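You operate a simulated robot arm through the tools that you are given. There is no shell and no other tool. Be economical: measure what you need, move in short steps, check, and stop when the job is done.

You run a simulated robot arm. Do the job below in one go: nothing can be reset, and whatever is moved stays where it is left.

Task
Move the blue divider to 3, the white to 7, fix them, stand the almond tub beside the post.
Fine: the red shelf lever goes down to FREE for the move and ends up at FIXED; the tub from the restock ledge, between the post and the blue divider. Leave everything else on the oak shelves as it is. Set down upright: what you pick out.

Only the result counts: the job must be done as asked and must still hold three seconds after the hand-in. Knocking over, shifting, dropping, spilling or breaking anything else fails it.

Robot
A 7-joint arm with a two-finger parallel gripper on a trunk, on a base that drives. Base frame: it is fixed to the floor where the robot stands at the start and does not move with it; the origin is under the middle of the robot, x ahead of it, y to its left, z up. Units: m, degrees, N and s.
With the tool pointing down near the work surface it reaches from about 0.36 to 0.38 m from the robot's upright axis, wherever it stands. Its first joint turns from -166.0 to 166.0 degrees. Places, roughly: blue divider [0.1, 0.6, 1.2]; date pack [1.25, -0.5, 1.25]; dimmer dial [0.4, 0.1, 1.8]; high tag button [-0.3, 0.9, 1.6]; light switch of the restock ledge [0, 0.6, 1.2]; red shelf lever [0.4, 0.1, 1.2]; right bay tag button [1, -0.5, 1.1]; seed bag [1.25, -0.5, 1]; seed tub [1.25, -0.5, 1.75]; space between the post and mark three [0.2, 0.6, 1.2]; tag button of the restock ledge [-0.3, 0.9, 0.8]; top light switch [0.3, 0.2, 1.8]; white divider [0.4, 0.3, 1.2]. Payload 3.91 kg.
The TCP is the grasp point between the finger pads, 0.03 m short of the fingertips. In the tool frame z runs along the fingers and y along their closing line. Largest opening 0.11 m; finger width 0.02, thickness 0.01; the body of the gripper, 0.048 by 0.112 m, starts 0.055 m behind the TCP.
Orientation is told as [roll, pitch, yaw] about the base's x, y, z axes, in that order, counted from this pose: with the fingers straight down and closing along the base's y, the tool's x points along the base's -x, its y along +y and its z along -z.

Tools
- The arm moves only by the tool step_arm. Its argument "steps" is text: rows parted by semicolons, each of 7 numbers parted by spaces: the shift along the base's x, y, z in units of 200 mm (1.0 is 200 mm), then the turn, a rotation vector about the base's x, y, z in units of 180 degrees (1.0 is 180 degrees), then the gripper command, from -1 (shut) to 1 (fully open), values between in proportion. In form: dx dy dz wx wy wz jaw; .... A call has 1 to 10 rows; each row is the pose to reach, as a shift and turn from the pose commanded when the call began. A call with a number of a shift or a turn outside -1 to 1 is refused whole. A row lasts 0.2 s, in which the tool goes at most 0.05 m and 8.6 degrees; a call with a longer step from one row to the next is refused whole, and so is a gripper value outside its range. Where a pose cannot be reached the arm comes as near as it can. A force on the tool above 50 N (or 10 N above the force at the start of the call, whichever is more), or a blocked arm, ends the call early, and 0.2 s more pass. Each finger travels about 0.153 m/s and halts on what it meets, pressing with about 39 N; the grip force reading is that of the motor and also rises with nothing between the fingers. The clock runs only during rows and for 0.2 s after the last one: add rows that repeat a pose to give the fingers time. It gives the time, the measured TCP pose, the force on the tool (base axes), the opening and the grip force at its end, in the units of the frame above (readings bear some noise), with the torque about the TCP (base axes, N m) and any sound that the robot's microphone picked up.
- Cameras (640 x 400 px; columns grow to the right, rows downward): "scene" is now at [-0.014, 0.2083, 1.6223]; the picture's right is [0.58, -0.82, 0.00], its down [-0.43, -0.30, -0.85] and it looks along [0.70, 0.49, -0.52] (base axes); focal length 214 px, centre (320, 200). "wrist" rides on the gripper at [0.077, 0.007, -0.115] in the tool frame; the picture's right is [-0.09, 1.00, 0.00], its down [-0.80, -0.07, -0.59] and it looks along [-0.59, -0.05, 0.80] (tool axes); focal length 270 px, centre (320, 200). There is no depth. A picture from a camera that has moved, and an enlarged one, comes with that camera's place and axes in the base frame and with its lens. The place of the scene camera against the robot may be out by one fixed shift of up to 0.025 m in any direction.
- camera(camera): a new picture of that camera. No time passes.
- lift_body(by): slides the trunk up (or, below 0, down) by that many m; the arm and the scene camera ride with it, the base frame stays. It gives what a move gives, with no picture.
- steer(legs): drives the robot by 1 to 6 legs, each [ahead, turn to the left] in m and degrees, along the robot's own axes; the way and the turn of a leg run together, so that a leg with both is an arc; at most 1.5 m and 180 degrees a leg. The arm and the cameras ride along, it lands a little off, and it stops where it bumps. It gives what a move gives.
- head_to(pan, tilt): turns the head with the scene camera to pan (to the left, within 155 degrees either way) and tilt (down, from -29 to 69), counted from straight ahead of the robot. It gives what a move gives.
- inspect(camera, box): a new picture of the part [left, top, right, bottom] of that camera's present view, enlarged. No time passes.
- sign_off(): hands the job in; it is judged then, once.

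Work in short steps. Places have to be worked out from the pictures, the camera data and where the tool is seen: move nearer, look again, correct. Check each grasp and each placing, and mend what went wrong. You have 120 turns and 82 pictures in all, those below and enlarged ones among them. Open the gripper and draw the arm clear of the work before you hand the job in, unless the task says otherwise; then end with one line.

The tools are called after "Call:" by a JSON object that holds its "fn" and its "kwargs". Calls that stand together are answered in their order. step_arm: Moves the arm, as the interface text tells. Its arguments: {"type":"object","properties":{"steps":{"type":"string"}},"required":["steps"]} The other tools are called the same way: lift_body (by) slides the trunk up or down; steer (legs) drives the base; head_to (pan, tilt) turns the head that bears the scene camera; camera (camera) takes a picture; inspect (camera, box) takes an enlarged picture of a part of a camera's view; sign_off () hands the job in.

At the start:

```text
t: 0.0
ee_pos: [0.0288, 0.411, 1.3686]
orientation: [0.0, 0.0, 0.3]
wrist_force: [0.4, 0.3, 0.5]
wrist_torque: [-0.01, 0.05, 0.03]
gripper_width: 0.1102
finger_force: 0.1
trunk travel left (down, up): [-0.575, 0.035]
robot x, y, heading: [0.0042, 0.0052, -0.1]
head pan, tilt: [35.1, 31.4]
```

scene: 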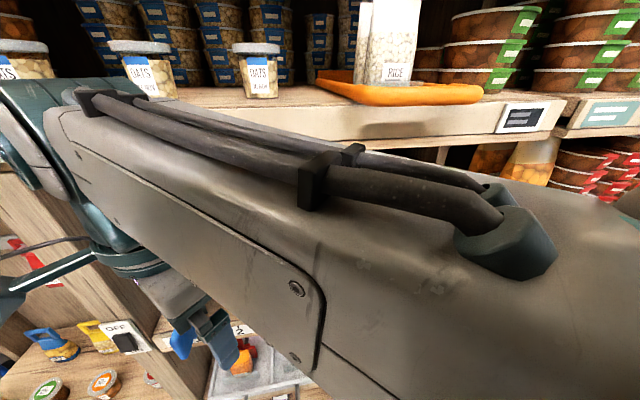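
wrist: 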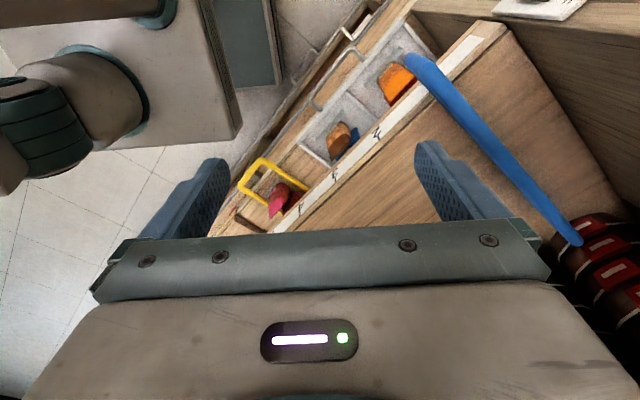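

The arm blocks most of the scene view. I'll pan the head to survey the shelves.

Call:
{"fn": "head_to", "kwargs": {"pan": 75, "tilt": 35}}

Call:
{"fn": "camera", "kwargs": {"camera": "scene"}}

Call:
{"fn": "head_to", "kwargs": {"pan": 110, "tilt": 40}}

Call:
{"fn": "camera", "kwargs": {"camera": "scene"}}

Call:
{"fn": "head_to", "kwargs": {"pan": 0, "tilt": 35}}

Call:
{"fn": "camera", "kwargs": {"camera": "scene"}}

```text
t: 1.1
ee_pos: [0.032, 0.4129, 1.3636]
orientation: [-0.8, 0.1, 0.0]
wrist_force: [0.1, -0.5, 0.1]
wrist_torque: [-0.02, 0.0, -0.05]
gripper_width: 0.1102
finger_force: 0.1
trunk travel left (down, up): [-0.575, 0.035]
robot x, y, heading: [-0.0004, 0.0053, -0.1]
head pan, tilt: [75.0, 35.0]
```

```text
79 pictures are left
camera scene: at [-0.0333, 0.2269, 1.6186], right [0.79, -0.61, 0.0], down [-0.34, -0.44, -0.83], along [0.51, 0.66, -0.56], focal length 214 px, centre (320, 200)
```

scene: 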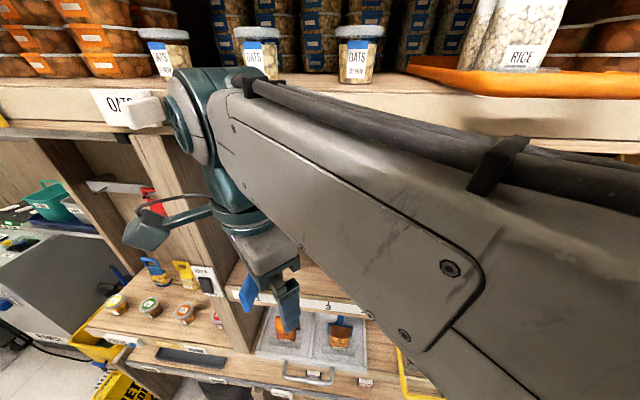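

```text
t: 2.1
ee_pos: [0.0297, 0.4144, 1.3605]
orientation: [-1.2, 0.0, 0.2]
wrist_force: [-0.3, 0.2, 0.3]
wrist_torque: [0.01, 0.0, 0.01]
gripper_width: 0.1099
finger_force: 0.1
trunk travel left (down, up): [-0.575, 0.035]
robot x, y, heading: [0.0007, 0.0059, -0.1]
head pan, tilt: [110.0, 40.0]
```

```text
78 pictures are left
camera scene: at [-0.0356, 0.2278, 1.617], right [0.81, -0.59, 0.0], down [-0.34, -0.46, -0.82], along [0.48, 0.66, -0.57], focal length 214 px, centre (320, 200)
```

scene: 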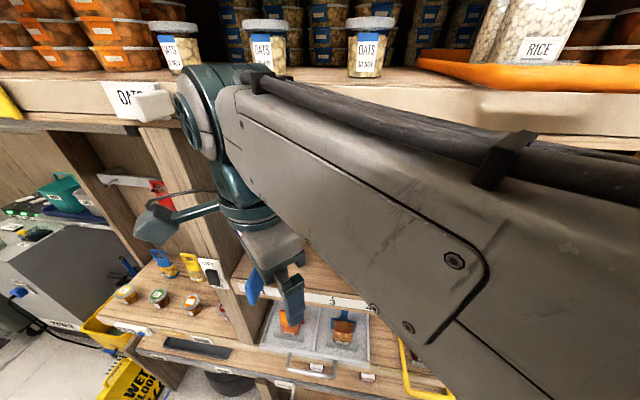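

```text
t: 4.0
ee_pos: [0.0294, 0.4111, 1.3686]
orientation: [0.1, 0.0, 0.2]
wrist_force: [-0.3, -0.2, -1.1]
wrist_torque: [-0.01, 0.0, 0.02]
gripper_width: 0.1102
finger_force: 0.0
trunk travel left (down, up): [-0.575, 0.035]
robot x, y, heading: [0.0031, 0.0056, -0.0]
head pan, tilt: [0.0, 35.0]
```

```text
77 pictures are left
camera scene: at [0.0004, 0.1565, 1.6167], right [0.0, -1.0, 0.0], down [-0.57, 0.0, -0.82], along [0.82, 0.0, -0.57], focal length 214 px, centre (320, 200)
```

scene: 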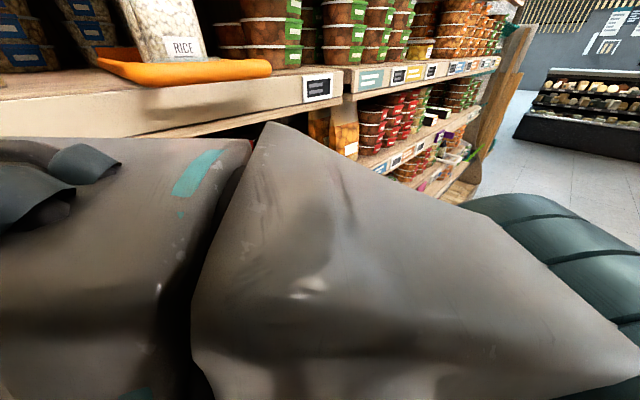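

Head and arm touched when panned far left; I'll keep the pan moderate. Zooming in on the wrist view to read the marks and dividers.

Call:
{"fn": "inspect", "kwargs": {"camera": "wrist", "box": [220, 0, 640, 260]}}

Call:
{"fn": "head_to", "kwargs": {"pan": 35, "tilt": 10}}

Call:
{"fn": "camera", "kwargs": {"camera": "scene"}}

```text
1.52 times, centred on (430, 130) of wrist
camera zoom: at [-0.047, 0.4167, 1.4831], right [0.08, 1.0, 0.0], down [0.8, -0.07, 0.59], along [0.59, -0.05, -0.8], focal length 412 px, centre (152, 307)
```

zoom: 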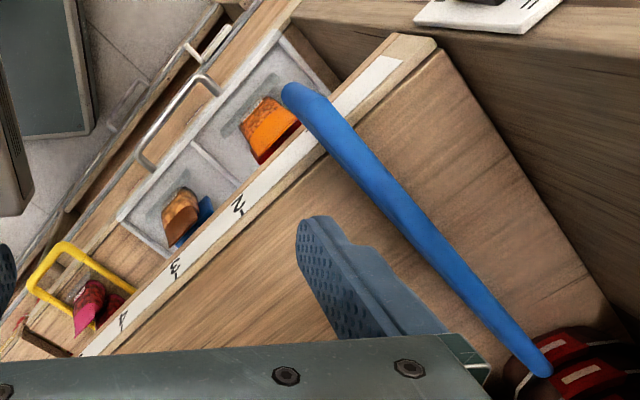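

```text
t: 5.0
ee_pos: [0.029, 0.4109, 1.3699]
orientation: [-0.1, 0.0, 0.2]
wrist_force: [0.1, 0.6, -0.1]
wrist_torque: [-0.01, 0.0, -0.03]
gripper_width: 0.1099
finger_force: 0.0
trunk travel left (down, up): [-0.575, 0.035]
robot x, y, heading: [0.0001, 0.0031, -0.1]
head pan, tilt: [35.0, 10.0]
```

```text
75 pictures are left
camera scene: at [-0.0113, 0.2098, 1.6567], right [0.57, -0.82, 0.0], down [-0.14, -0.1, -0.98], along [0.81, 0.56, -0.17], focal length 214 px, centre (320, 200)
```

scene: 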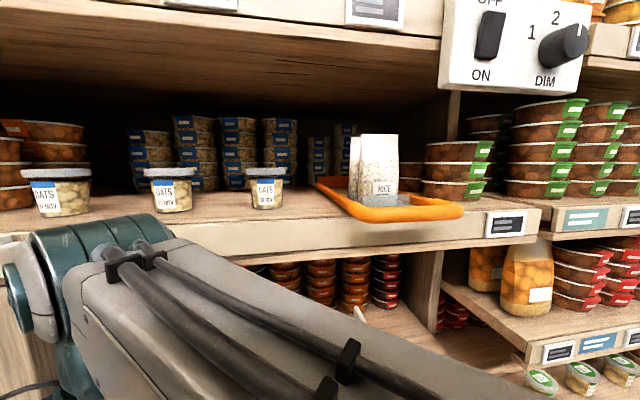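

The shelf front runs at about -45° in the base frame (normal ≈ 43-45°), marks 2, 3, 4 on its edge. I'll back off 0.3 m for a wider view.

Call:
{"fn": "steer", "kwargs": {"legs": [[-0.3, 0]]}}

Call:
{"fn": "head_to", "kwargs": {"pan": 40, "tilt": 40}}

Call:
{"fn": "camera", "kwargs": {"camera": "scene"}}

Call:
{"fn": "camera", "kwargs": {"camera": "wrist"}}

```text
t: 7.0
ee_pos: [-0.272, 0.4097, 1.3688]
orientation: [0.0, 0.0, 0.6]
wrist_force: [-1.1, -0.2, 0.5]
wrist_torque: [-0.01, -0.04, 0.01]
gripper_width: 0.11
finger_force: 0.2
trunk travel left (down, up): [-0.575, 0.035]
robot x, y, heading: [-0.2966, 0.0013, 0.2]
head pan, tilt: [35.0, 10.0]
```

```text
t: 8.0
ee_pos: [-0.2711, 0.4105, 1.3691]
orientation: [0.0, 0.0, 0.6]
wrist_force: [0.4, -0.1, 0.6]
wrist_torque: [-0.03, -0.05, 0.0]
gripper_width: 0.11
finger_force: 0.1
trunk travel left (down, up): [-0.575, 0.035]
robot x, y, heading: [-0.2969, 0.0034, 0.4]
head pan, tilt: [40.0, 40.0]
```

```text
74 pictures are left
camera scene: at [-0.3221, 0.2101, 1.6092], right [0.65, -0.76, 0.0], down [-0.49, -0.42, -0.77], along [0.58, 0.5, -0.64], focal length 214 px, centre (320, 200)
```

scene: 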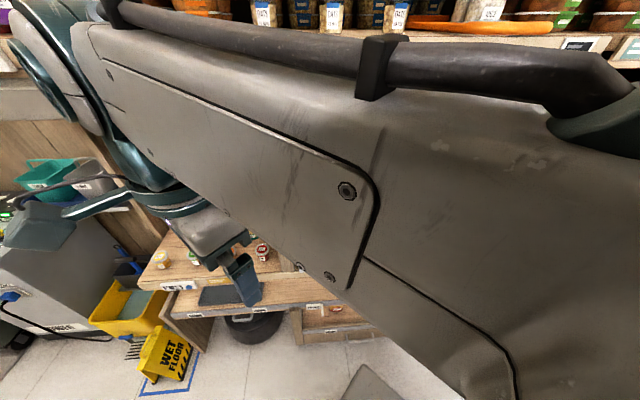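

```text
73 pictures are left
camera wrist: at [-0.3478, 0.4156, 1.4829], right [0.08, 1.0, 0.0], down [0.8, -0.06, 0.59], along [0.59, -0.05, -0.8], focal length 270 px, centre (320, 200)
```

wrist: 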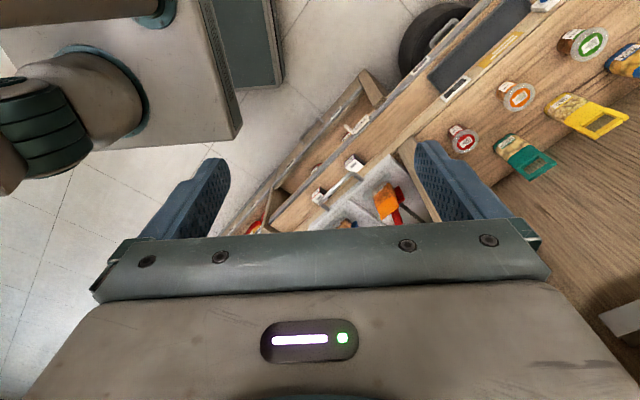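

The arm (pointing left) hides everything from the head at the robot's left. I'll swing the arm around to point ahead in three calls, so the head can look past it.

Call:
{"fn": "step_arm", "kwargs": {"steps": "0.1977 -0.0205 0 0 0 -0.0311 1; 0.3927 -0.0617 0 0 0 -0.0622 1; 0.583 -0.1217 0 0 0 -0.0933 1; 0.766 -0.2 0 0 0 -0.1244 1; 0.941 -0.2955 0 0 0 -0.1556 1"}}

Call:
{"fn": "step_arm", "kwargs": {"steps": "0.1649 -0.1109 0 0 0 -0.0311 1; 0.3178 -0.2388 0 0 0 -0.0622 1; 0.4576 -0.3812 0 0 0 -0.0933 1; 0.5824 -0.5362 0 0 0 -0.1244 1; 0.6921 -0.7027 0 0 0 -0.1556 1"}}

Call:
{"fn": "step_arm", "kwargs": {"steps": "0.0935 -0.1753 0 0 0 -0.0311 1; 0.1685 -0.36 0 0 0 -0.0622 1; 0.225 -0.5514 0 0 0 -0.0933 1; 0.2625 -0.7469 0 0 0 -0.1244 1; 0.2811 -0.9454 0 0 0 -0.1556 1"}}

Call:
{"fn": "head_to", "kwargs": {"pan": 60, "tilt": 30}}

Call:
{"fn": "camera", "kwargs": {"camera": "scene"}}

```text
t: 9.2
ee_pos: [-0.0831, 0.3492, 1.3708]
orientation: [-0.1, 0.0, -27.6]
wrist_force: [-0.4, -0.6, 0.6]
wrist_torque: [0.01, 0.03, -0.01]
gripper_width: 0.1101
finger_force: 0.1
trunk travel left (down, up): [-0.575, 0.035]
robot x, y, heading: [-0.2957, 0.0047, 0.3]
head pan, tilt: [40.0, 40.0]
```

```text
t: 10.3
ee_pos: [0.0542, 0.2078, 1.3685]
orientation: [0.0, 0.0, -55.6]
wrist_force: [0.0, -0.7, -0.2]
wrist_torque: [0.0, 0.04, 0.02]
gripper_width: 0.1099
finger_force: 0.1
trunk travel left (down, up): [-0.575, 0.035]
robot x, y, heading: [-0.3006, 0.0057, 0.3]
head pan, tilt: [40.0, 40.0]
```

```text
t: 11.6
ee_pos: [0.1103, 0.0196, 1.3708]
orientation: [0.0, 0.0, -83.5]
wrist_force: [-0.5, 0.4, -0.4]
wrist_torque: [0.01, -0.01, 0.02]
gripper_width: 0.1099
finger_force: 0.1
trunk travel left (down, up): [-0.575, 0.035]
robot x, y, heading: [-0.2943, 0.006, 0.5]
head pan, tilt: [40.0, 40.0]
```

```text
t: 12.4
ee_pos: [0.1093, 0.0184, 1.3695]
orientation: [-0.1, 0.0, -83.4]
wrist_force: [-0.7, 0.0, -0.1]
wrist_torque: [0.01, -0.01, 0.01]
gripper_width: 0.1099
finger_force: 0.0
trunk travel left (down, up): [-0.575, 0.035]
robot x, y, heading: [-0.2979, 0.0053, 0.3]
head pan, tilt: [60.0, 30.0]
```

```text
72 pictures are left
camera scene: at [-0.3421, 0.2335, 1.6244], right [0.87, -0.49, 0.0], down [-0.25, -0.43, -0.87], along [0.43, 0.75, -0.5], focal length 214 px, centre (320, 200)
```

scene: 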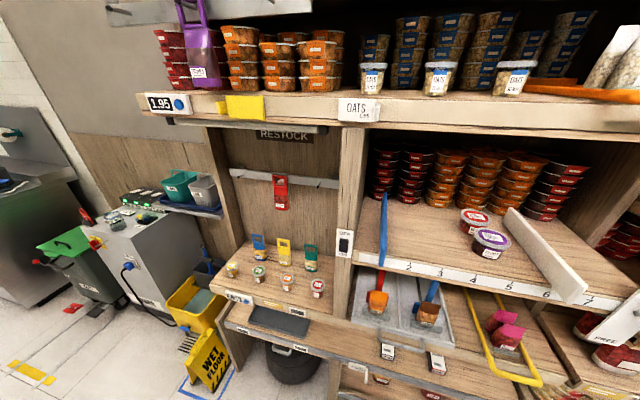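

Clear view now. Zooming on the divider shelf, the restock ledge, and looking for the lever.

Call:
{"fn": "inspect", "kwargs": {"camera": "scene", "box": [330, 130, 640, 324]}}

Call:
{"fn": "inspect", "kwargs": {"camera": "scene", "box": [200, 110, 400, 360]}}

Call:
{"fn": "head_to", "kwargs": {"pan": 30, "tilt": 25}}

Call:
{"fn": "camera", "kwargs": {"camera": "scene"}}

```text
2.06 times, centred on (485, 227) of scene
camera zoom: at [-0.3421, 0.2335, 1.6244], right [0.87, -0.49, 0.0], down [-0.25, -0.43, -0.87], along [0.43, 0.75, -0.5], focal length 442 px, centre (-20, 144)
```

zoom: 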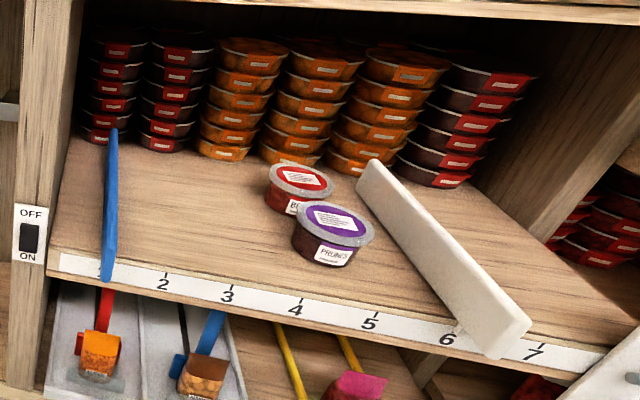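

```text
1.60 times, centred on (300, 235) of scene
camera zoom: at [-0.3421, 0.2335, 1.6244], right [0.87, -0.49, 0.0], down [-0.25, -0.43, -0.87], along [0.43, 0.75, -0.5], focal length 343 px, centre (352, 144)
```

zoom: 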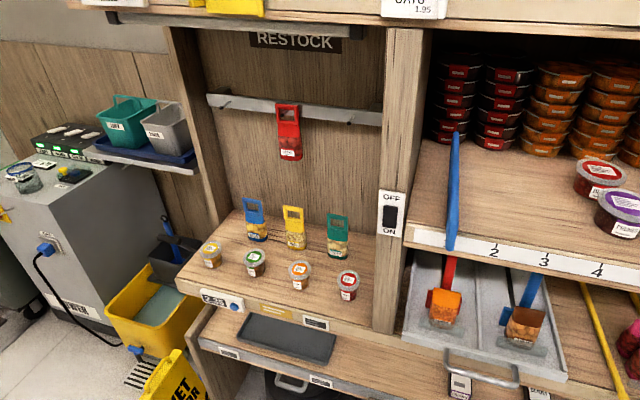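

```text
t: 13.3
ee_pos: [0.1103, 0.0188, 1.3695]
orientation: [0.0, 0.0, -83.4]
wrist_force: [0.5, -0.1, -0.2]
wrist_torque: [-0.01, 0.01, -0.01]
gripper_width: 0.11
finger_force: 0.0
trunk travel left (down, up): [-0.575, 0.035]
robot x, y, heading: [-0.2964, 0.0076, 0.5]
head pan, tilt: [30.0, 25.0]
```

```text
69 pictures are left
camera scene: at [-0.3074, 0.2015, 1.6324], right [0.51, -0.86, 0.0], down [-0.36, -0.21, -0.91], along [0.78, 0.46, -0.42], focal length 214 px, centre (320, 200)
```

scene: 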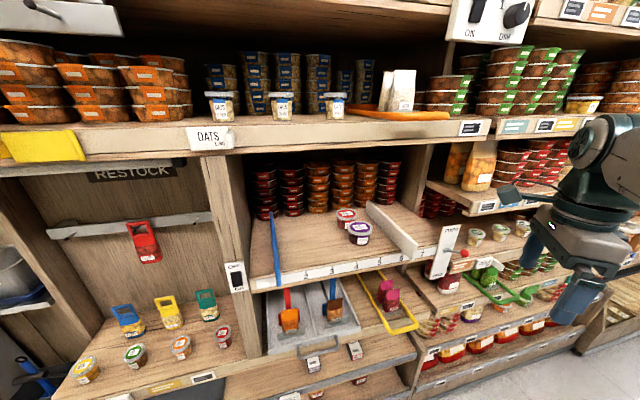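

The lever is on a white plate at the right post; the dividers are long rails running front to back. Zooming on lever, white and blue dividers, and tubs.

Call:
{"fn": "inspect", "kwargs": {"camera": "scene", "box": [350, 190, 510, 290]}}

Call:
{"fn": "inspect", "kwargs": {"camera": "scene", "box": [220, 190, 380, 290]}}

Call:
{"fn": "inspect", "kwargs": {"camera": "scene", "box": [60, 280, 252, 400]}}

```text
4.00 times, centred on (430, 240) of scene
camera zoom: at [-0.3074, 0.2015, 1.6324], right [0.51, -0.86, 0.0], down [-0.36, -0.21, -0.91], along [0.78, 0.46, -0.42], focal length 858 px, centre (-120, 40)
```

zoom: 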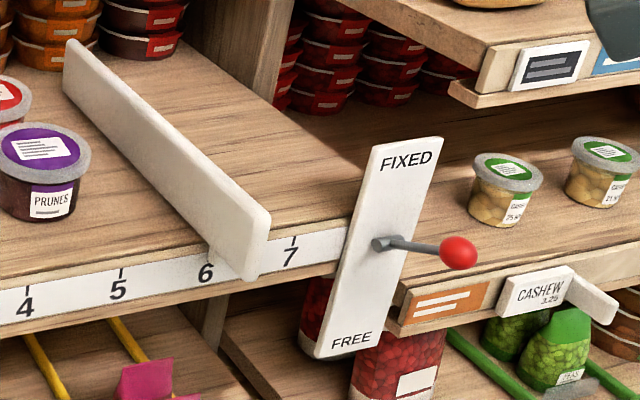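

```text
4.00 times, centred on (300, 240) of scene
camera zoom: at [-0.3074, 0.2015, 1.6324], right [0.51, -0.86, 0.0], down [-0.36, -0.21, -0.91], along [0.78, 0.46, -0.42], focal length 858 px, centre (400, 40)
```

zoom: 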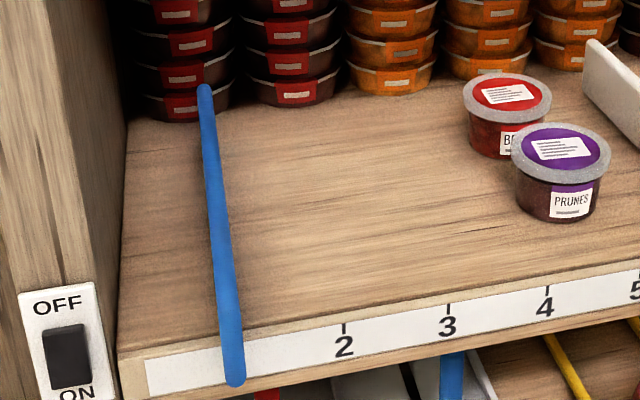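

```text
3.33 times, centred on (156, 340) of scene
camera zoom: at [-0.3074, 0.2015, 1.6324], right [0.51, -0.86, 0.0], down [-0.36, -0.21, -0.91], along [0.78, 0.46, -0.42], focal length 715 px, centre (867, -267)
```

zoom: 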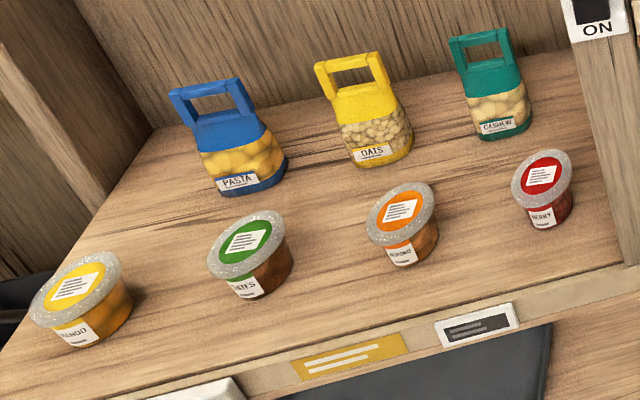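

Tubs identified: mango, dates, ALMOND (orange lid, third), berry. Blue is at mark 1, white at ≈6.5; lever currently at FIXED. I estimate mark k at about (0.175+0.063(k-3), 0.4225-0.063(k-3)), z≈1.116. Driving to face the shelf (heading 45°) about 0.55 m from its front.

Call:
{"fn": "steer", "kwargs": {"legs": [[0, -27], [0.227, 0], [0, 71.5]]}}

Call:
{"fn": "head_to", "kwargs": {"pan": 0, "tilt": 35}}

Call:
{"fn": "camera", "kwargs": {"camera": "scene"}}

Call:
{"fn": "camera", "kwargs": {"camera": "wrist"}}

```text
t: 19.5
ee_pos: [0.1881, 0.2013, 1.3696]
orientation: [0.0, 0.1, -39.0]
wrist_force: [0.4, 0.2, 1.0]
wrist_torque: [-0.01, 0.02, 0.02]
gripper_width: 0.1098
finger_force: 0.0
trunk travel left (down, up): [-0.575, 0.035]
robot x, y, heading: [-0.0888, -0.0975, 44.9]
head pan, tilt: [30.0, 25.0]
```

```text
t: 20.4
ee_pos: [0.1894, 0.2001, 1.3686]
orientation: [0.0, 0.1, -38.9]
wrist_force: [-0.7, -0.3, 1.0]
wrist_torque: [-0.02, 0.04, 0.0]
gripper_width: 0.1102
finger_force: 0.1
trunk travel left (down, up): [-0.575, 0.035]
robot x, y, heading: [-0.0907, -0.0953, 45.0]
head pan, tilt: [0.0, 35.0]
```

```text
65 pictures are left
camera scene: at [-0.2004, 0.0192, 1.6167], right [0.71, -0.71, 0.0], down [-0.41, -0.4, -0.82], along [0.58, 0.58, -0.57], focal length 214 px, centre (320, 200)
```

scene: 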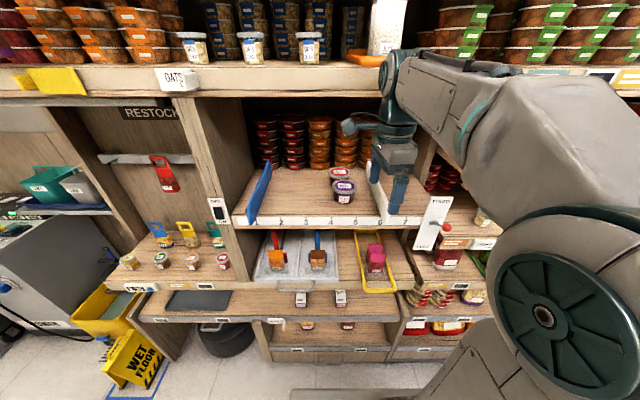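

```text
64 pictures are left
camera wrist: at [0.1341, 0.2538, 1.483], right [0.69, 0.72, 0.0], down [0.58, -0.56, 0.59], along [0.43, -0.41, -0.8], focal length 270 px, centre (320, 200)
```

wrist: 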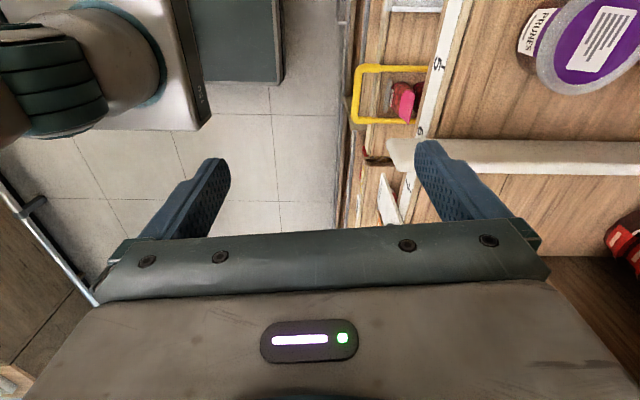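

Good facing view, shelf parallel to image. Now yaw the tool -96° so it closes along the shelf (camera side toward shelf → will be on top after pitching).

Call:
{"fn": "step_arm", "kwargs": {"steps": "0 0 0 0 0 -0.0467 1; 0 0 0 0 0 -0.0933 1; 0 0 0 0 0 -0.14 1; 0 0 0 0 0 -0.1867 1; 0 0 0 0 0 -0.2333 1; 0 0 0 0 0 -0.28 1; 0 0 0 0 0 -0.3267 1; 0 0 0 0 0 -0.3733 1; 0 0 0 0 0 -0.42 1; 0 0 0 0 0 -0.4667 1"}}

Call:
{"fn": "step_arm", "kwargs": {"steps": "0 0 0 0 0 -0.033 1; 0 0 0 0 0 -0.067 1"}}

```text
t: 22.6
ee_pos: [0.1887, 0.2009, 1.3705]
orientation: [0.1, 0.0, -123.1]
wrist_force: [0.0, 0.0, -0.2]
wrist_torque: [-0.01, 0.03, 0.0]
gripper_width: 0.11
finger_force: 0.1
trunk travel left (down, up): [-0.575, 0.035]
robot x, y, heading: [-0.0927, -0.0957, 44.9]
head pan, tilt: [0.0, 35.0]
```

```text
t: 23.4
ee_pos: [0.1692, 0.2193, 1.3691]
orientation: [-0.2, 0.0, -129.9]
wrist_force: [0.2, -1.7, 0.3]
wrist_torque: [0.04, 0.05, 0.0]
gripper_width: 0.11
finger_force: 0.0
trunk travel left (down, up): [-0.575, 0.035]
robot x, y, heading: [-0.0896, -0.0939, 44.8]
head pan, tilt: [0.0, 35.0]
stopped in row 2: the arm was blocked; the commanded pose is now the measured one
```

Near a joint limit at yaw -130°, which is almost the target. Now pitch about the shelf axis, moving the TCP slightly forward along the normal to give the wrist room.

Call:
{"fn": "step_arm", "kwargs": {"steps": "0 0 0 0.0334 -0.0334 0 1; 0 0 0 0.0668 -0.0668 0 1; 0 0 0 0.1 -0.1 0 1; 0 0 0 0.1335 -0.1335 0 1; 0 0 0 0.167 -0.167 0 1"}}

```text
t: 24.6
ee_pos: [0.2226, 0.2064, 1.3289]
orientation: [-4.4, 35.0, -137.6]
wrist_force: [-1.0, -0.1, 0.1]
wrist_torque: [0.01, 0.01, -0.03]
gripper_width: 0.1101
finger_force: 0.1
trunk travel left (down, up): [-0.575, 0.035]
robot x, y, heading: [-0.0908, -0.0975, 45.0]
head pan, tilt: [0.0, 35.0]
stopped in row 5: the arm was blocked; the commanded pose is now the measured one
```

Pitch reached 35° but got blocked with the TCP pulled down/forward. Looking at the arm's configuration.

Call:
{"fn": "camera", "kwargs": {"camera": "scene"}}

Call:
{"fn": "camera", "kwargs": {"camera": "wrist"}}

```text
63 pictures are left
camera scene: at [-0.2003, 0.019, 1.6167], right [0.71, -0.71, 0.0], down [-0.41, -0.41, -0.82], along [0.58, 0.58, -0.57], focal length 214 px, centre (320, 200)
```

scene: 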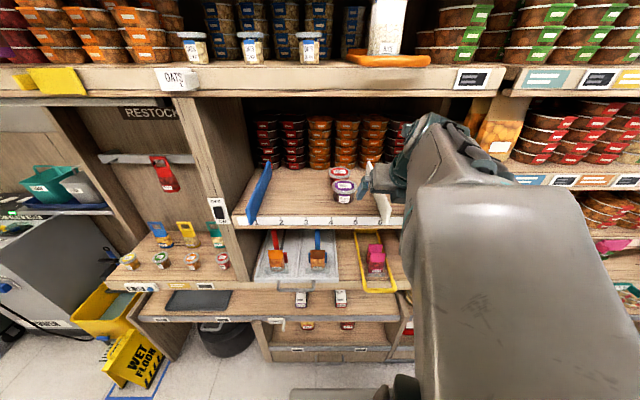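

```text
62 pictures are left
camera wrist: at [0.2324, 0.1931, 1.4648], right [0.65, -0.75, -0.11], down [-0.75, -0.66, 0.03], along [-0.1, 0.07, -0.99], focal length 270 px, centre (320, 200)
```

wrist: 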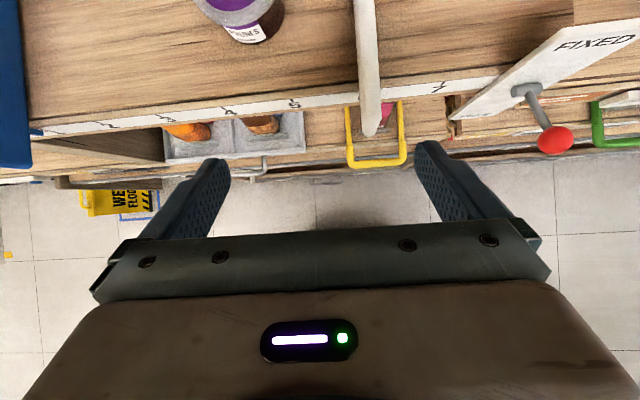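

The elbow rotated up; now the hand views the shelf upright. To give the wrist room for a horizontal tool, I'll back the base 0.15 m and then pitch while moving forward.

Call:
{"fn": "steer", "kwargs": {"legs": [[-0.15, 0]]}}

Call:
{"fn": "step_arm", "kwargs": {"steps": "0.088 0.088 -0.05 0.0334 -0.0334 0 1; 0.177 0.177 -0.1 0.0668 -0.0668 0 1; 0.265 0.265 -0.15 0.1 -0.1 0 1; 0.354 0.354 -0.2 0.1335 -0.1335 0 1; 0.442 0.442 -0.25 0.167 -0.167 0 1; 0.53 0.53 -0.3 0.2 -0.2 0 1"}}

```text
t: 26.0
ee_pos: [0.1137, 0.1008, 1.3286]
orientation: [-4.4, 35.0, -137.3]
wrist_force: [-0.8, 0.6, 0.2]
wrist_torque: [0.02, -0.01, 0.01]
gripper_width: 0.1099
finger_force: 0.0
trunk travel left (down, up): [-0.575, 0.035]
robot x, y, heading: [-0.1982, -0.2013, 45.1]
head pan, tilt: [0.0, 35.0]
```

```text
t: 27.6
ee_pos: [0.1177, 0.2763, 1.2867]
orientation: [-19.3, 84.8, -137.9]
wrist_force: [0.5, -0.3, 0.5]
wrist_torque: [0.01, 0.01, 0.05]
gripper_width: 0.1099
finger_force: 0.0
out of reach, approached as far as the arm can: row 4, 6
trunk travel left (down, up): [-0.575, 0.035]
robot x, y, heading: [-0.1971, -0.2039, 44.8]
head pan, tilt: [0.0, 35.0]
stopped in row 6: the arm was blocked; the commanded pose is now the measured one
```

Pitch is about 85° now but the TCP slid left. Checking both views.

Call:
{"fn": "camera", "kwargs": {"camera": "scene"}}

Call:
{"fn": "camera", "kwargs": {"camera": "wrist"}}

```text
61 pictures are left
camera scene: at [-0.3059, -0.089, 1.6168], right [0.71, -0.71, 0.0], down [-0.41, -0.41, -0.82], along [0.58, 0.58, -0.57], focal length 214 px, centre (320, 200)
```

scene: 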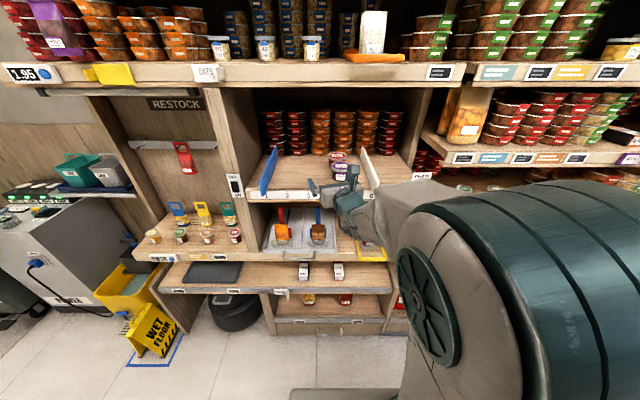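

```text
60 pictures are left
camera wrist: at [0.0751, 0.1771, 1.3727], right [0.87, -0.48, -0.12], down [-0.4, -0.54, -0.75], along [0.29, 0.69, -0.66], focal length 270 px, centre (320, 200)
```

wrist: 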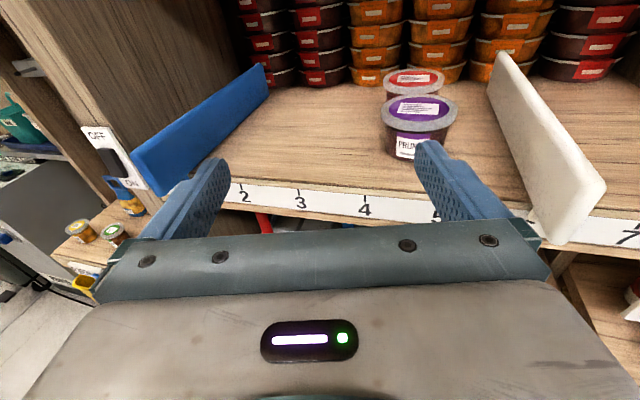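

Excellent: nearly horizontal, heading 61° instead of 45°. Yaw -16.5° and slide right in front of the dividers toward the lever.

Call:
{"fn": "step_arm", "kwargs": {"steps": "0.147 -0.147 0 0 0 -0.0153 1; 0.295 -0.295 0 0 0 -0.0306 1; 0.442 -0.442 0 0 0 -0.0459 1; 0.589 -0.589 0 0 0 -0.0611 1; 0.737 -0.737 0 0 0 -0.0764 1; 0.884 -0.884 0 0 0 -0.0917 1"}}

Call:
{"fn": "camera", "kwargs": {"camera": "wrist"}}

```text
t: 29.0
ee_pos: [0.2931, 0.0986, 1.2861]
orientation: [-18.6, 84.7, -153.6]
wrist_force: [-0.5, -0.4, 0.3]
wrist_torque: [0.01, -0.01, 0.02]
gripper_width: 0.11
finger_force: 0.0
trunk travel left (down, up): [-0.575, 0.035]
robot x, y, heading: [-0.2011, -0.2023, 44.9]
head pan, tilt: [0.0, 35.0]
```

```text
59 pictures are left
camera wrist: at [0.2253, 0.0153, 1.3716], right [0.7, -0.71, -0.12], down [-0.53, -0.4, -0.74], along [0.48, 0.58, -0.66], focal length 270 px, centre (320, 200)
```

wrist: 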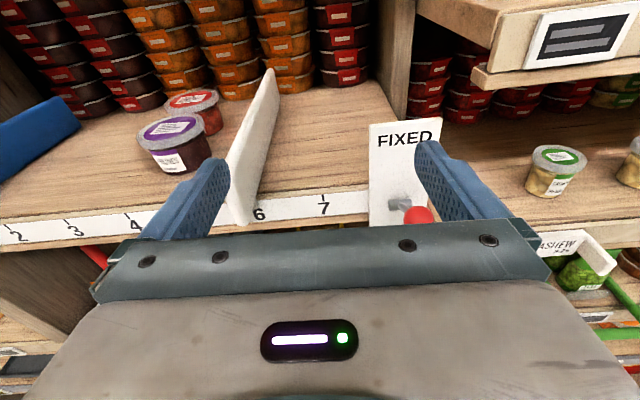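

Triangulated knob ≈ (0.383, 0.086, 1.204), pivot ≈ (0.42, 0.127, 1.17) – lever angled up at FIXED. I close the fingers and place them just above the knob.

Call:
{"fn": "step_arm", "kwargs": {"steps": "0 0 0 0 0 0 -1; 0 0 0 0 0 0 -1; 0.133 -0.04 0 0 0 0 -1; 0.27 -0.08 0 0 0 0 -1; 0.398 -0.115 0 0 0 0 -1; 0.398 -0.115 -0.15 0 0 0 -1"}}

Call:
{"fn": "camera", "kwargs": {"camera": "wrist"}}

```text
t: 30.4
ee_pos: [0.3748, 0.0789, 1.2573]
orientation: [-18.9, 84.8, -153.9]
wrist_force: [0.7, -0.2, -0.1]
wrist_torque: [0.01, -0.01, -0.02]
gripper_width: 0.0
finger_force: 37.4
trunk travel left (down, up): [-0.575, 0.035]
robot x, y, heading: [-0.1969, -0.2037, 45.0]
head pan, tilt: [0.0, 35.0]
```

```text
58 pictures are left
camera wrist: at [0.3059, -0.0048, 1.3422], right [0.7, -0.71, -0.12], down [-0.53, -0.4, -0.74], along [0.48, 0.58, -0.66], focal length 270 px, centre (320, 200)
```

wrist: 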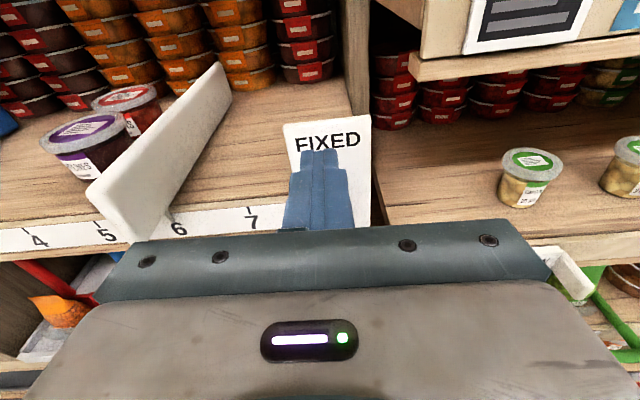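

Fingers are aligned over the knob (s matches). Pressing down in small steps.

Call:
{"fn": "step_arm", "kwargs": {"steps": "0 0 -0.1 0 0 0 -1; 0 0 -0.2 0 0 0 -1; 0 0 -0.3 0 0 0 -1; 0 0 -0.4 0 0 0 -1; 0 0 -0.5 0 0 0 -1; 0 0 -0.55 0 0 0 -1"}}

Call:
{"fn": "camera", "kwargs": {"camera": "wrist"}}

```text
t: 31.8
ee_pos: [0.3734, 0.0768, 1.1481]
orientation: [-18.4, 85.0, -153.4]
wrist_force: [2.4, -0.4, 5.9]
wrist_torque: [0.07, -0.11, -0.05]
gripper_width: 0.0
finger_force: 37.7
trunk travel left (down, up): [-0.575, 0.035]
robot x, y, heading: [-0.1959, -0.203, 45.1]
head pan, tilt: [0.0, 35.0]
```

```text
57 pictures are left
camera wrist: at [0.3039, -0.0063, 1.233], right [0.7, -0.71, -0.12], down [-0.53, -0.4, -0.75], along [0.48, 0.58, -0.65], focal length 270 px, centre (320, 200)
```

wrist: 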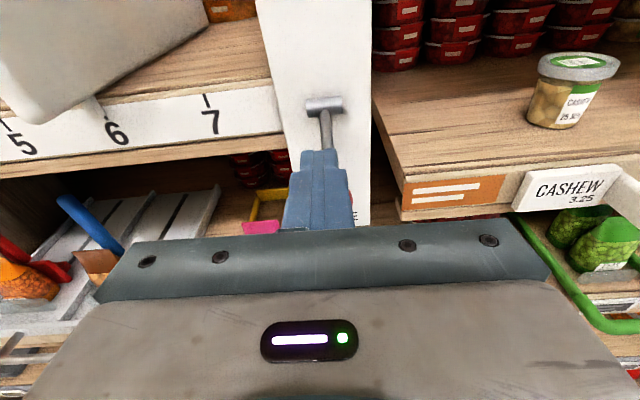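

Lever is moving down with ~6 N. Continuing until it stops.

Call:
{"fn": "step_arm", "kwargs": {"steps": "0 0 -0.05 0 0 0 -1; 0 0 -0.1 0 0 0 -1; 0 0 -0.15 0 0 0 -1; 0 0 -0.2 0 0 0 -1"}}

Call:
{"fn": "inspect", "kwargs": {"camera": "wrist", "box": [200, 50, 440, 240]}}

```text
t: 32.4
ee_pos: [0.3727, 0.0765, 1.1468]
orientation: [-20.5, 86.9, -155.3]
wrist_force: [-8.0, -4.4, 13.8]
wrist_torque: [0.14, -0.12, 0.07]
gripper_width: 0.0002
finger_force: 37.7
trunk travel left (down, up): [-0.575, 0.035]
robot x, y, heading: [-0.199, -0.2034, 45.3]
head pan, tilt: [0.0, 35.0]
stopped in row 2: the force on the tool passed its limit at 57 N (the readings are from after the stop); the commanded pose is now the measured one
```

```text
2.11 times, centred on (320, 145) of wrist
camera zoom: at [0.302, -0.0076, 1.229], right [0.7, -0.7, -0.11], down [-0.51, -0.39, -0.77], along [0.5, 0.59, -0.63], focal length 569 px, centre (320, 316)
```

zoom: 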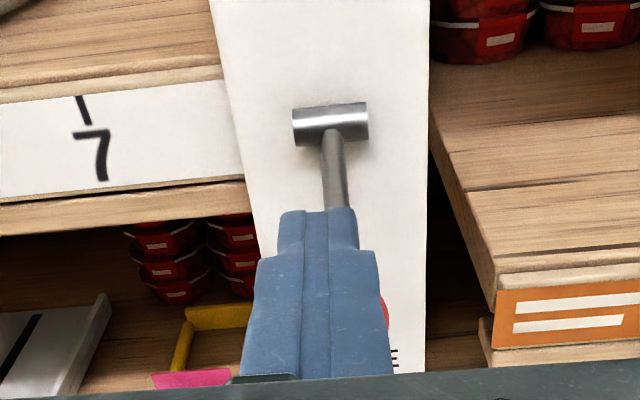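

A hard stop at z≈1.147, as expected for FREE. Raise off and check.

Call:
{"fn": "step_arm", "kwargs": {"steps": "0 0 0.2 0 0 0 -1; 0 0 0.4 0 0 0 -1; -0.1 -0.1 0.55 0 0 0 -1; -0.2 -0.2 0.6 0 0 0 -1; -0.36 -0.04 0.6 0 0 0 -1; -0.5 0.1 0.6 0 0 0 -1"}}

Call:
{"fn": "camera", "kwargs": {"camera": "wrist"}}

```text
t: 33.8
ee_pos: [0.2753, 0.0977, 1.2653]
orientation: [-19.5, 86.5, -154.2]
wrist_force: [0.2, -0.2, -0.7]
wrist_torque: [-0.01, 0.02, -0.01]
gripper_width: 0.0002
finger_force: 38.1
trunk travel left (down, up): [-0.575, 0.035]
robot x, y, heading: [-0.1998, -0.2006, 45.2]
head pan, tilt: [0.0, 35.0]
```

```text
55 pictures are left
camera wrist: at [0.2052, 0.0137, 1.347], right [0.7, -0.7, -0.11], down [-0.51, -0.39, -0.76], along [0.5, 0.59, -0.64], focal length 270 px, centre (320, 200)
```

wrist: 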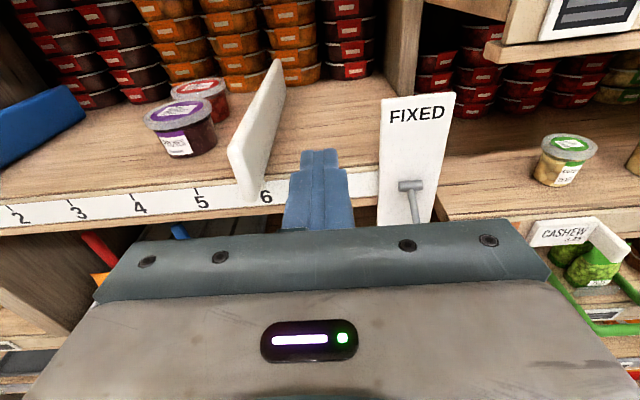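

Lever at FREE. White plate: s≈0.05 (mark 6), front edge d≈0.36, top z≈1.24. I slide in front of it, open, and lower to z≈1.195, then look before advancing.

Call:
{"fn": "step_arm", "kwargs": {"steps": "-0.134 0.134 0 0 0 0 0; -0.267 0.267 0 0 0 0 1; -0.267 0.267 -0.17 0 0 0 1; -0.267 0.267 -0.35 0 0 0 1; -0.167 0.367 -0.35 0 0 0 1"}}

Call:
{"fn": "camera", "kwargs": {"camera": "wrist"}}

Call:
{"fn": "inspect", "kwargs": {"camera": "scene", "box": [240, 130, 440, 260]}}

```text
t: 35.0
ee_pos: [0.2388, 0.1737, 1.1936]
orientation: [-15.6, 86.5, -150.2]
wrist_force: [-0.1, 1.3, 0.8]
wrist_torque: [-0.01, 0.04, -0.11]
gripper_width: 0.11
finger_force: 0.1
out of reach, approached as far as the arm can: row 2, 3
trunk travel left (down, up): [-0.575, 0.035]
robot x, y, heading: [-0.201, -0.2052, 45.3]
head pan, tilt: [0.0, 35.0]
```

```text
54 pictures are left
camera wrist: at [0.1675, 0.0912, 1.2772], right [0.7, -0.7, -0.1], down [-0.51, -0.4, -0.76], along [0.5, 0.59, -0.64], focal length 270 px, centre (320, 200)
```

wrist: 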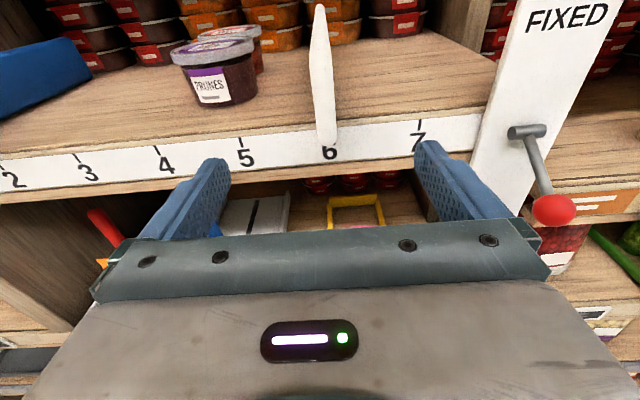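

```text
3.08 times, centred on (340, 195) of scene
camera zoom: at [-0.3125, -0.0835, 1.6161], right [0.71, -0.7, 0.0], down [-0.4, -0.41, -0.82], along [0.58, 0.58, -0.57], focal length 660 px, centre (258, 215)
```

zoom: 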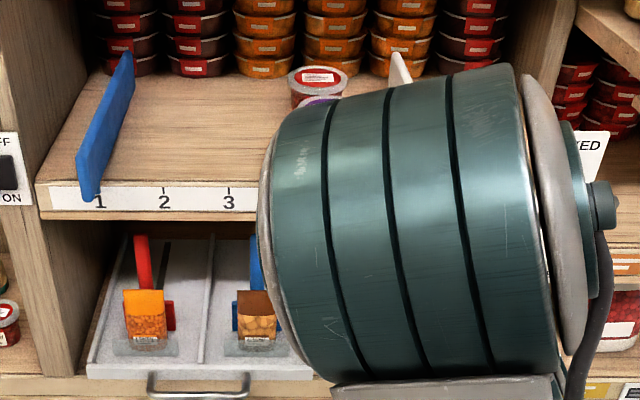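

White sits exactly at mark 6 (refined: marks spacing ≈0.08 m, mark 6 s≈0.045, strip d≈0.405, plate z 1.17–1.235, front d≈0.37). Advance to straddle it and close.

Call:
{"fn": "step_arm", "kwargs": {"steps": "0 0 0.08 0 0 0 1; 0.1 0.1 0.08 0 0 0 1; 0.2 0.2 0.08 0 0 0 1; 0.31 0.31 0.08 0 0 0 1; 0.31 0.31 0.08 0 0 0 -1; 0.31 0.31 0.08 0 0 0 -1; 0.31 0.31 0.08 0 0 0 -1"}}

Call:
{"fn": "camera", "kwargs": {"camera": "wrist"}}

```text
t: 36.5
ee_pos: [0.3029, 0.2348, 1.2109]
orientation: [-19.4, 86.6, -154.1]
wrist_force: [-2.7, -1.4, 3.0]
wrist_torque: [-0.55, -1.0, -1.33]
gripper_width: 0.0143
finger_force: 45.4
trunk travel left (down, up): [-0.575, 0.035]
robot x, y, heading: [-0.1969, -0.2043, 45.2]
head pan, tilt: [0.0, 35.0]
```

```text
52 pictures are left
camera wrist: at [0.2333, 0.1498, 1.2937], right [0.7, -0.71, -0.11], down [-0.51, -0.39, -0.76], along [0.5, 0.59, -0.64], focal length 270 px, centre (320, 200)
```

wrist: 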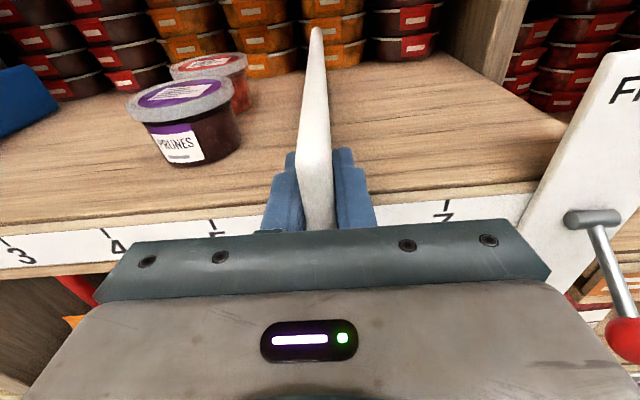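

Grasped (14 mm plate). Slide right by ≈0.079 m.

Call:
{"fn": "step_arm", "kwargs": {"steps": "0.07 -0.07 0 0 0 0 -1; 0.14 -0.14 0 0 0 0 -1; 0.21 -0.21 0 0 0 0 -1; 0.279 -0.279 0 0 0 0 -1; 0.279 -0.279 0 0 0 0 -1"}}

Call:
{"fn": "camera", "kwargs": {"camera": "wrist"}}

```text
t: 37.8
ee_pos: [0.3595, 0.1792, 1.2113]
orientation: [-21.2, 86.5, -155.9]
wrist_force: [7.6, 8.7, 14.7]
wrist_torque: [-0.05, -1.41, -1.69]
gripper_width: 0.0144
finger_force: 45.0
trunk travel left (down, up): [-0.575, 0.035]
robot x, y, heading: [-0.1973, -0.2026, 45.1]
head pan, tilt: [0.0, 35.0]
```

```text
51 pictures are left
camera wrist: at [0.2889, 0.094, 1.2935], right [0.7, -0.7, -0.11], down [-0.51, -0.39, -0.77], along [0.5, 0.59, -0.63], focal length 270 px, centre (320, 200)
```

wrist: 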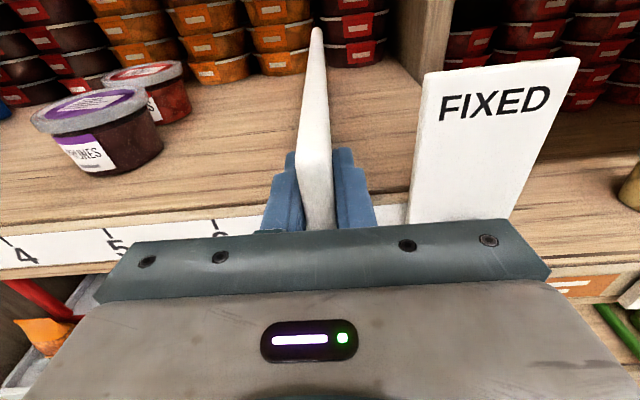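

It slid to s≈0.1275. Release, retreat, and check alignment with mark 7.

Call:
{"fn": "step_arm", "kwargs": {"steps": "0 0 0 0 0 0 1; 0 0 0 0 0 0 1; 0 0 0 0 0 0 1; -0.12 -0.12 0 0 0 0 1; -0.24 -0.24 0 0 0 0 1; -0.36 -0.36 0 0 0 0 1"}}

Call:
{"fn": "camera", "kwargs": {"camera": "wrist"}}

```text
t: 39.1
ee_pos: [0.287, 0.1055, 1.2108]
orientation: [-20.6, 86.5, -155.5]
wrist_force: [0.7, -0.2, 0.4]
wrist_torque: [0.01, -0.02, -0.03]
gripper_width: 0.1099
finger_force: 0.1
trunk travel left (down, up): [-0.575, 0.035]
robot x, y, heading: [-0.1963, -0.202, 45.2]
head pan, tilt: [0.0, 35.0]
```

```text
50 pictures are left
camera wrist: at [0.2161, 0.0206, 1.2924], right [0.7, -0.7, -0.11], down [-0.51, -0.39, -0.76], along [0.5, 0.59, -0.64], focal length 270 px, centre (320, 200)
```

wrist: 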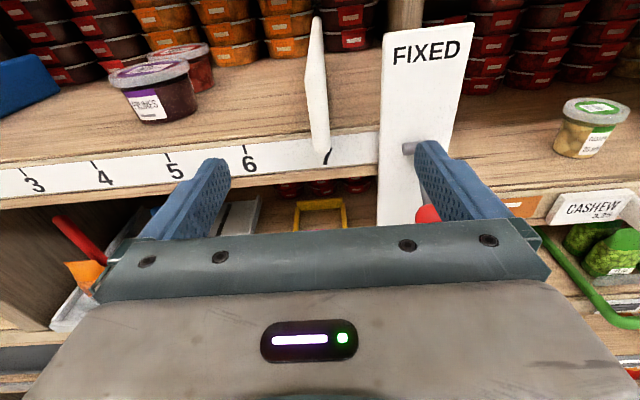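

Plate appears a few mm left of mark 7. Zooming to quantify.

Call:
{"fn": "inspect", "kwargs": {"camera": "wrist", "box": [220, 90, 400, 202]}}

Call:
{"fn": "head_to", "kwargs": {"pan": -8, "tilt": 35}}

Call:
{"fn": "camera", "kwargs": {"camera": "scene"}}

```text
3.56 times, centred on (310, 146) of wrist
camera zoom: at [0.2161, 0.0206, 1.2924], right [0.7, -0.7, -0.11], down [-0.51, -0.39, -0.76], along [0.5, 0.59, -0.64], focal length 961 px, centre (356, 392)
```

zoom: 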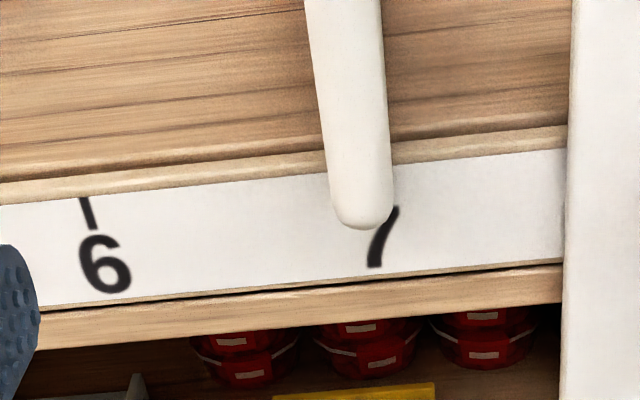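

```text
t: 39.8
ee_pos: [0.2874, 0.107, 1.2095]
orientation: [-20.4, 86.5, -155.2]
wrist_force: [0.3, 0.6, -0.2]
wrist_torque: [0.0, 0.01, -0.02]
gripper_width: 0.1096
finger_force: 0.1
trunk travel left (down, up): [-0.575, 0.035]
robot x, y, heading: [-0.1996, -0.2038, 44.7]
head pan, tilt: [-8.0, 35.0]
```

```text
48 pictures are left
camera scene: at [-0.2999, -0.0979, 1.6167], right [0.6, -0.8, 0.0], down [-0.46, -0.35, -0.82], along [0.65, 0.49, -0.57], focal length 214 px, centre (320, 200)
```

scene: 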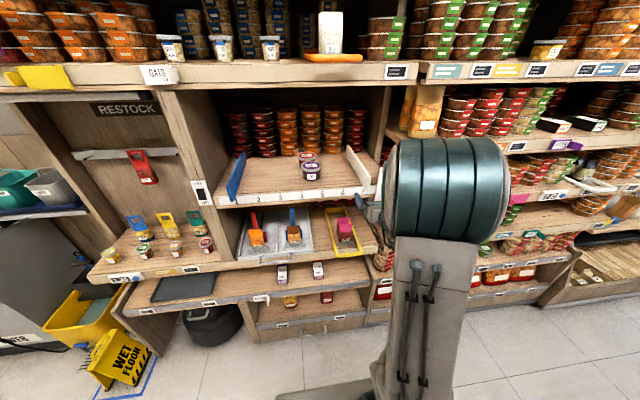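

By computation plate s≈0.128 and tick 7 s≈0.128: aligned. Confirm with the scene camera from a different angle.

Call:
{"fn": "inspect", "kwargs": {"camera": "scene", "box": [220, 140, 400, 252]}}

```text
3.56 times, centred on (310, 196) of scene
camera zoom: at [-0.2999, -0.0979, 1.6167], right [0.6, -0.8, 0.0], down [-0.46, -0.35, -0.82], along [0.65, 0.49, -0.57], focal length 763 px, centre (356, 214)
```

zoom: 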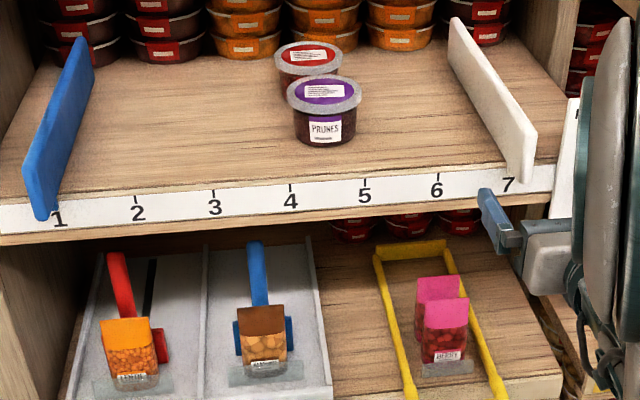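

White is good at 7. Now moving the hand left in front of the shelf toward blue (s≈-0.35), staying retreated.

Call:
{"fn": "step_arm", "kwargs": {"steps": "-0.17 0.17 0 0 0 0 1; -0.34 0.34 0 0 0 0 1; -0.51 0.51 0 0 0 0 1; -0.68 0.68 0 0 0 0 1; -0.85 0.85 0 0 0 0 1"}}

Call:
{"fn": "step_arm", "kwargs": {"steps": "-0.17 0.17 0 0 0 0 1; -0.34 0.34 0 0 0 0 1; -0.51 0.51 0 0 0 0 1; -0.68 0.68 0 0 0 0 1; -0.84 0.84 0 0 0 0 1"}}

Call:
{"fn": "camera", "kwargs": {"camera": "wrist"}}

```text
t: 41.0
ee_pos: [0.1114, 0.282, 1.2098]
orientation: [-16.3, 86.7, -151.1]
wrist_force: [-0.6, 0.4, 0.0]
wrist_torque: [0.02, -0.07, -0.07]
gripper_width: 0.1102
finger_force: 0.0
trunk travel left (down, up): [-0.575, 0.035]
robot x, y, heading: [-0.202, -0.2033, 45.3]
head pan, tilt: [-8.0, 35.0]
```

```text
t: 42.2
ee_pos: [-0.053, 0.445, 1.2117]
orientation: [-19.9, 86.5, -154.6]
wrist_force: [1.1, 0.8, 0.3]
wrist_torque: [-0.04, -0.01, -0.01]
gripper_width: 0.11
finger_force: 0.1
trunk travel left (down, up): [-0.575, 0.035]
robot x, y, heading: [-0.1947, -0.2076, 45.2]
head pan, tilt: [-8.0, 35.0]
```

```text
46 pictures are left
camera wrist: at [-0.1243, 0.3602, 1.294], right [0.7, -0.7, -0.11], down [-0.51, -0.39, -0.76], along [0.5, 0.59, -0.64], focal length 270 px, centre (320, 200)
```

wrist: 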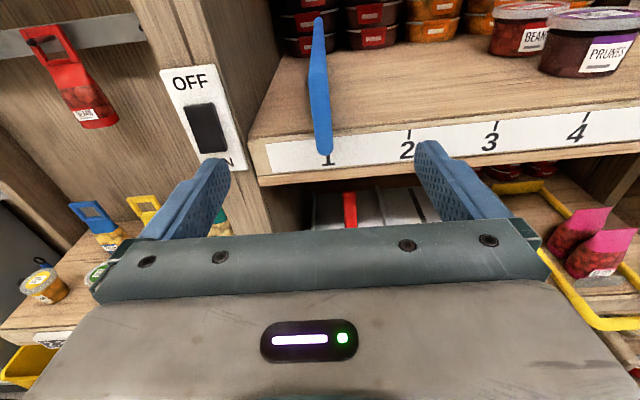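

Blue is centred at s≈-0.352. To clear the light switch I narrow the opening to 60 mm, then advance and grip.

Call:
{"fn": "step_arm", "kwargs": {"steps": "0 0 0 0 0 0 0.1; 0 0 0 0 0 0 0.1; 0.12 0.12 0 0 0 0 0.1; 0.24 0.24 0 0 0 0 0.1; 0.36 0.36 0 0 0 0 0.1; 0.36 0.36 0 0 0 0 -1; 0.36 0.36 0 0 0 0 -1; 0.36 0.36 0 0 0 0 -1"}}

Call:
{"fn": "camera", "kwargs": {"camera": "wrist"}}

```text
t: 44.0
ee_pos: [0.0195, 0.5143, 1.209]
orientation: [-17.8, 86.4, -152.7]
wrist_force: [4.1, 6.8, -1.3]
wrist_torque: [-0.71, -1.06, -0.87]
gripper_width: 0.0144
finger_force: 44.7
trunk travel left (down, up): [-0.575, 0.035]
robot x, y, heading: [-0.1971, -0.2028, 44.9]
head pan, tilt: [-8.0, 35.0]
```

```text
45 pictures are left
camera wrist: at [-0.0507, 0.431, 1.292], right [0.7, -0.71, -0.11], down [-0.51, -0.39, -0.76], along [0.5, 0.59, -0.64], focal length 270 px, centre (320, 200)
```

wrist: 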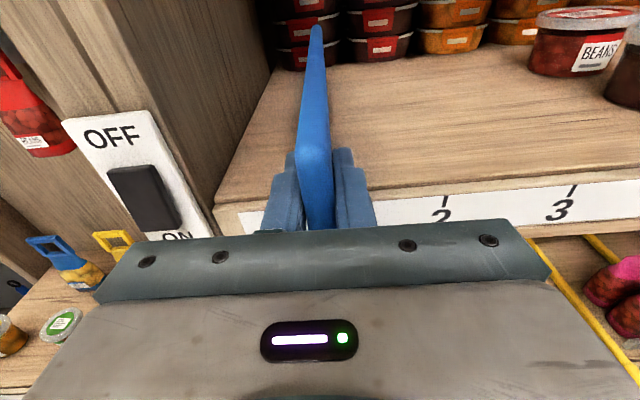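

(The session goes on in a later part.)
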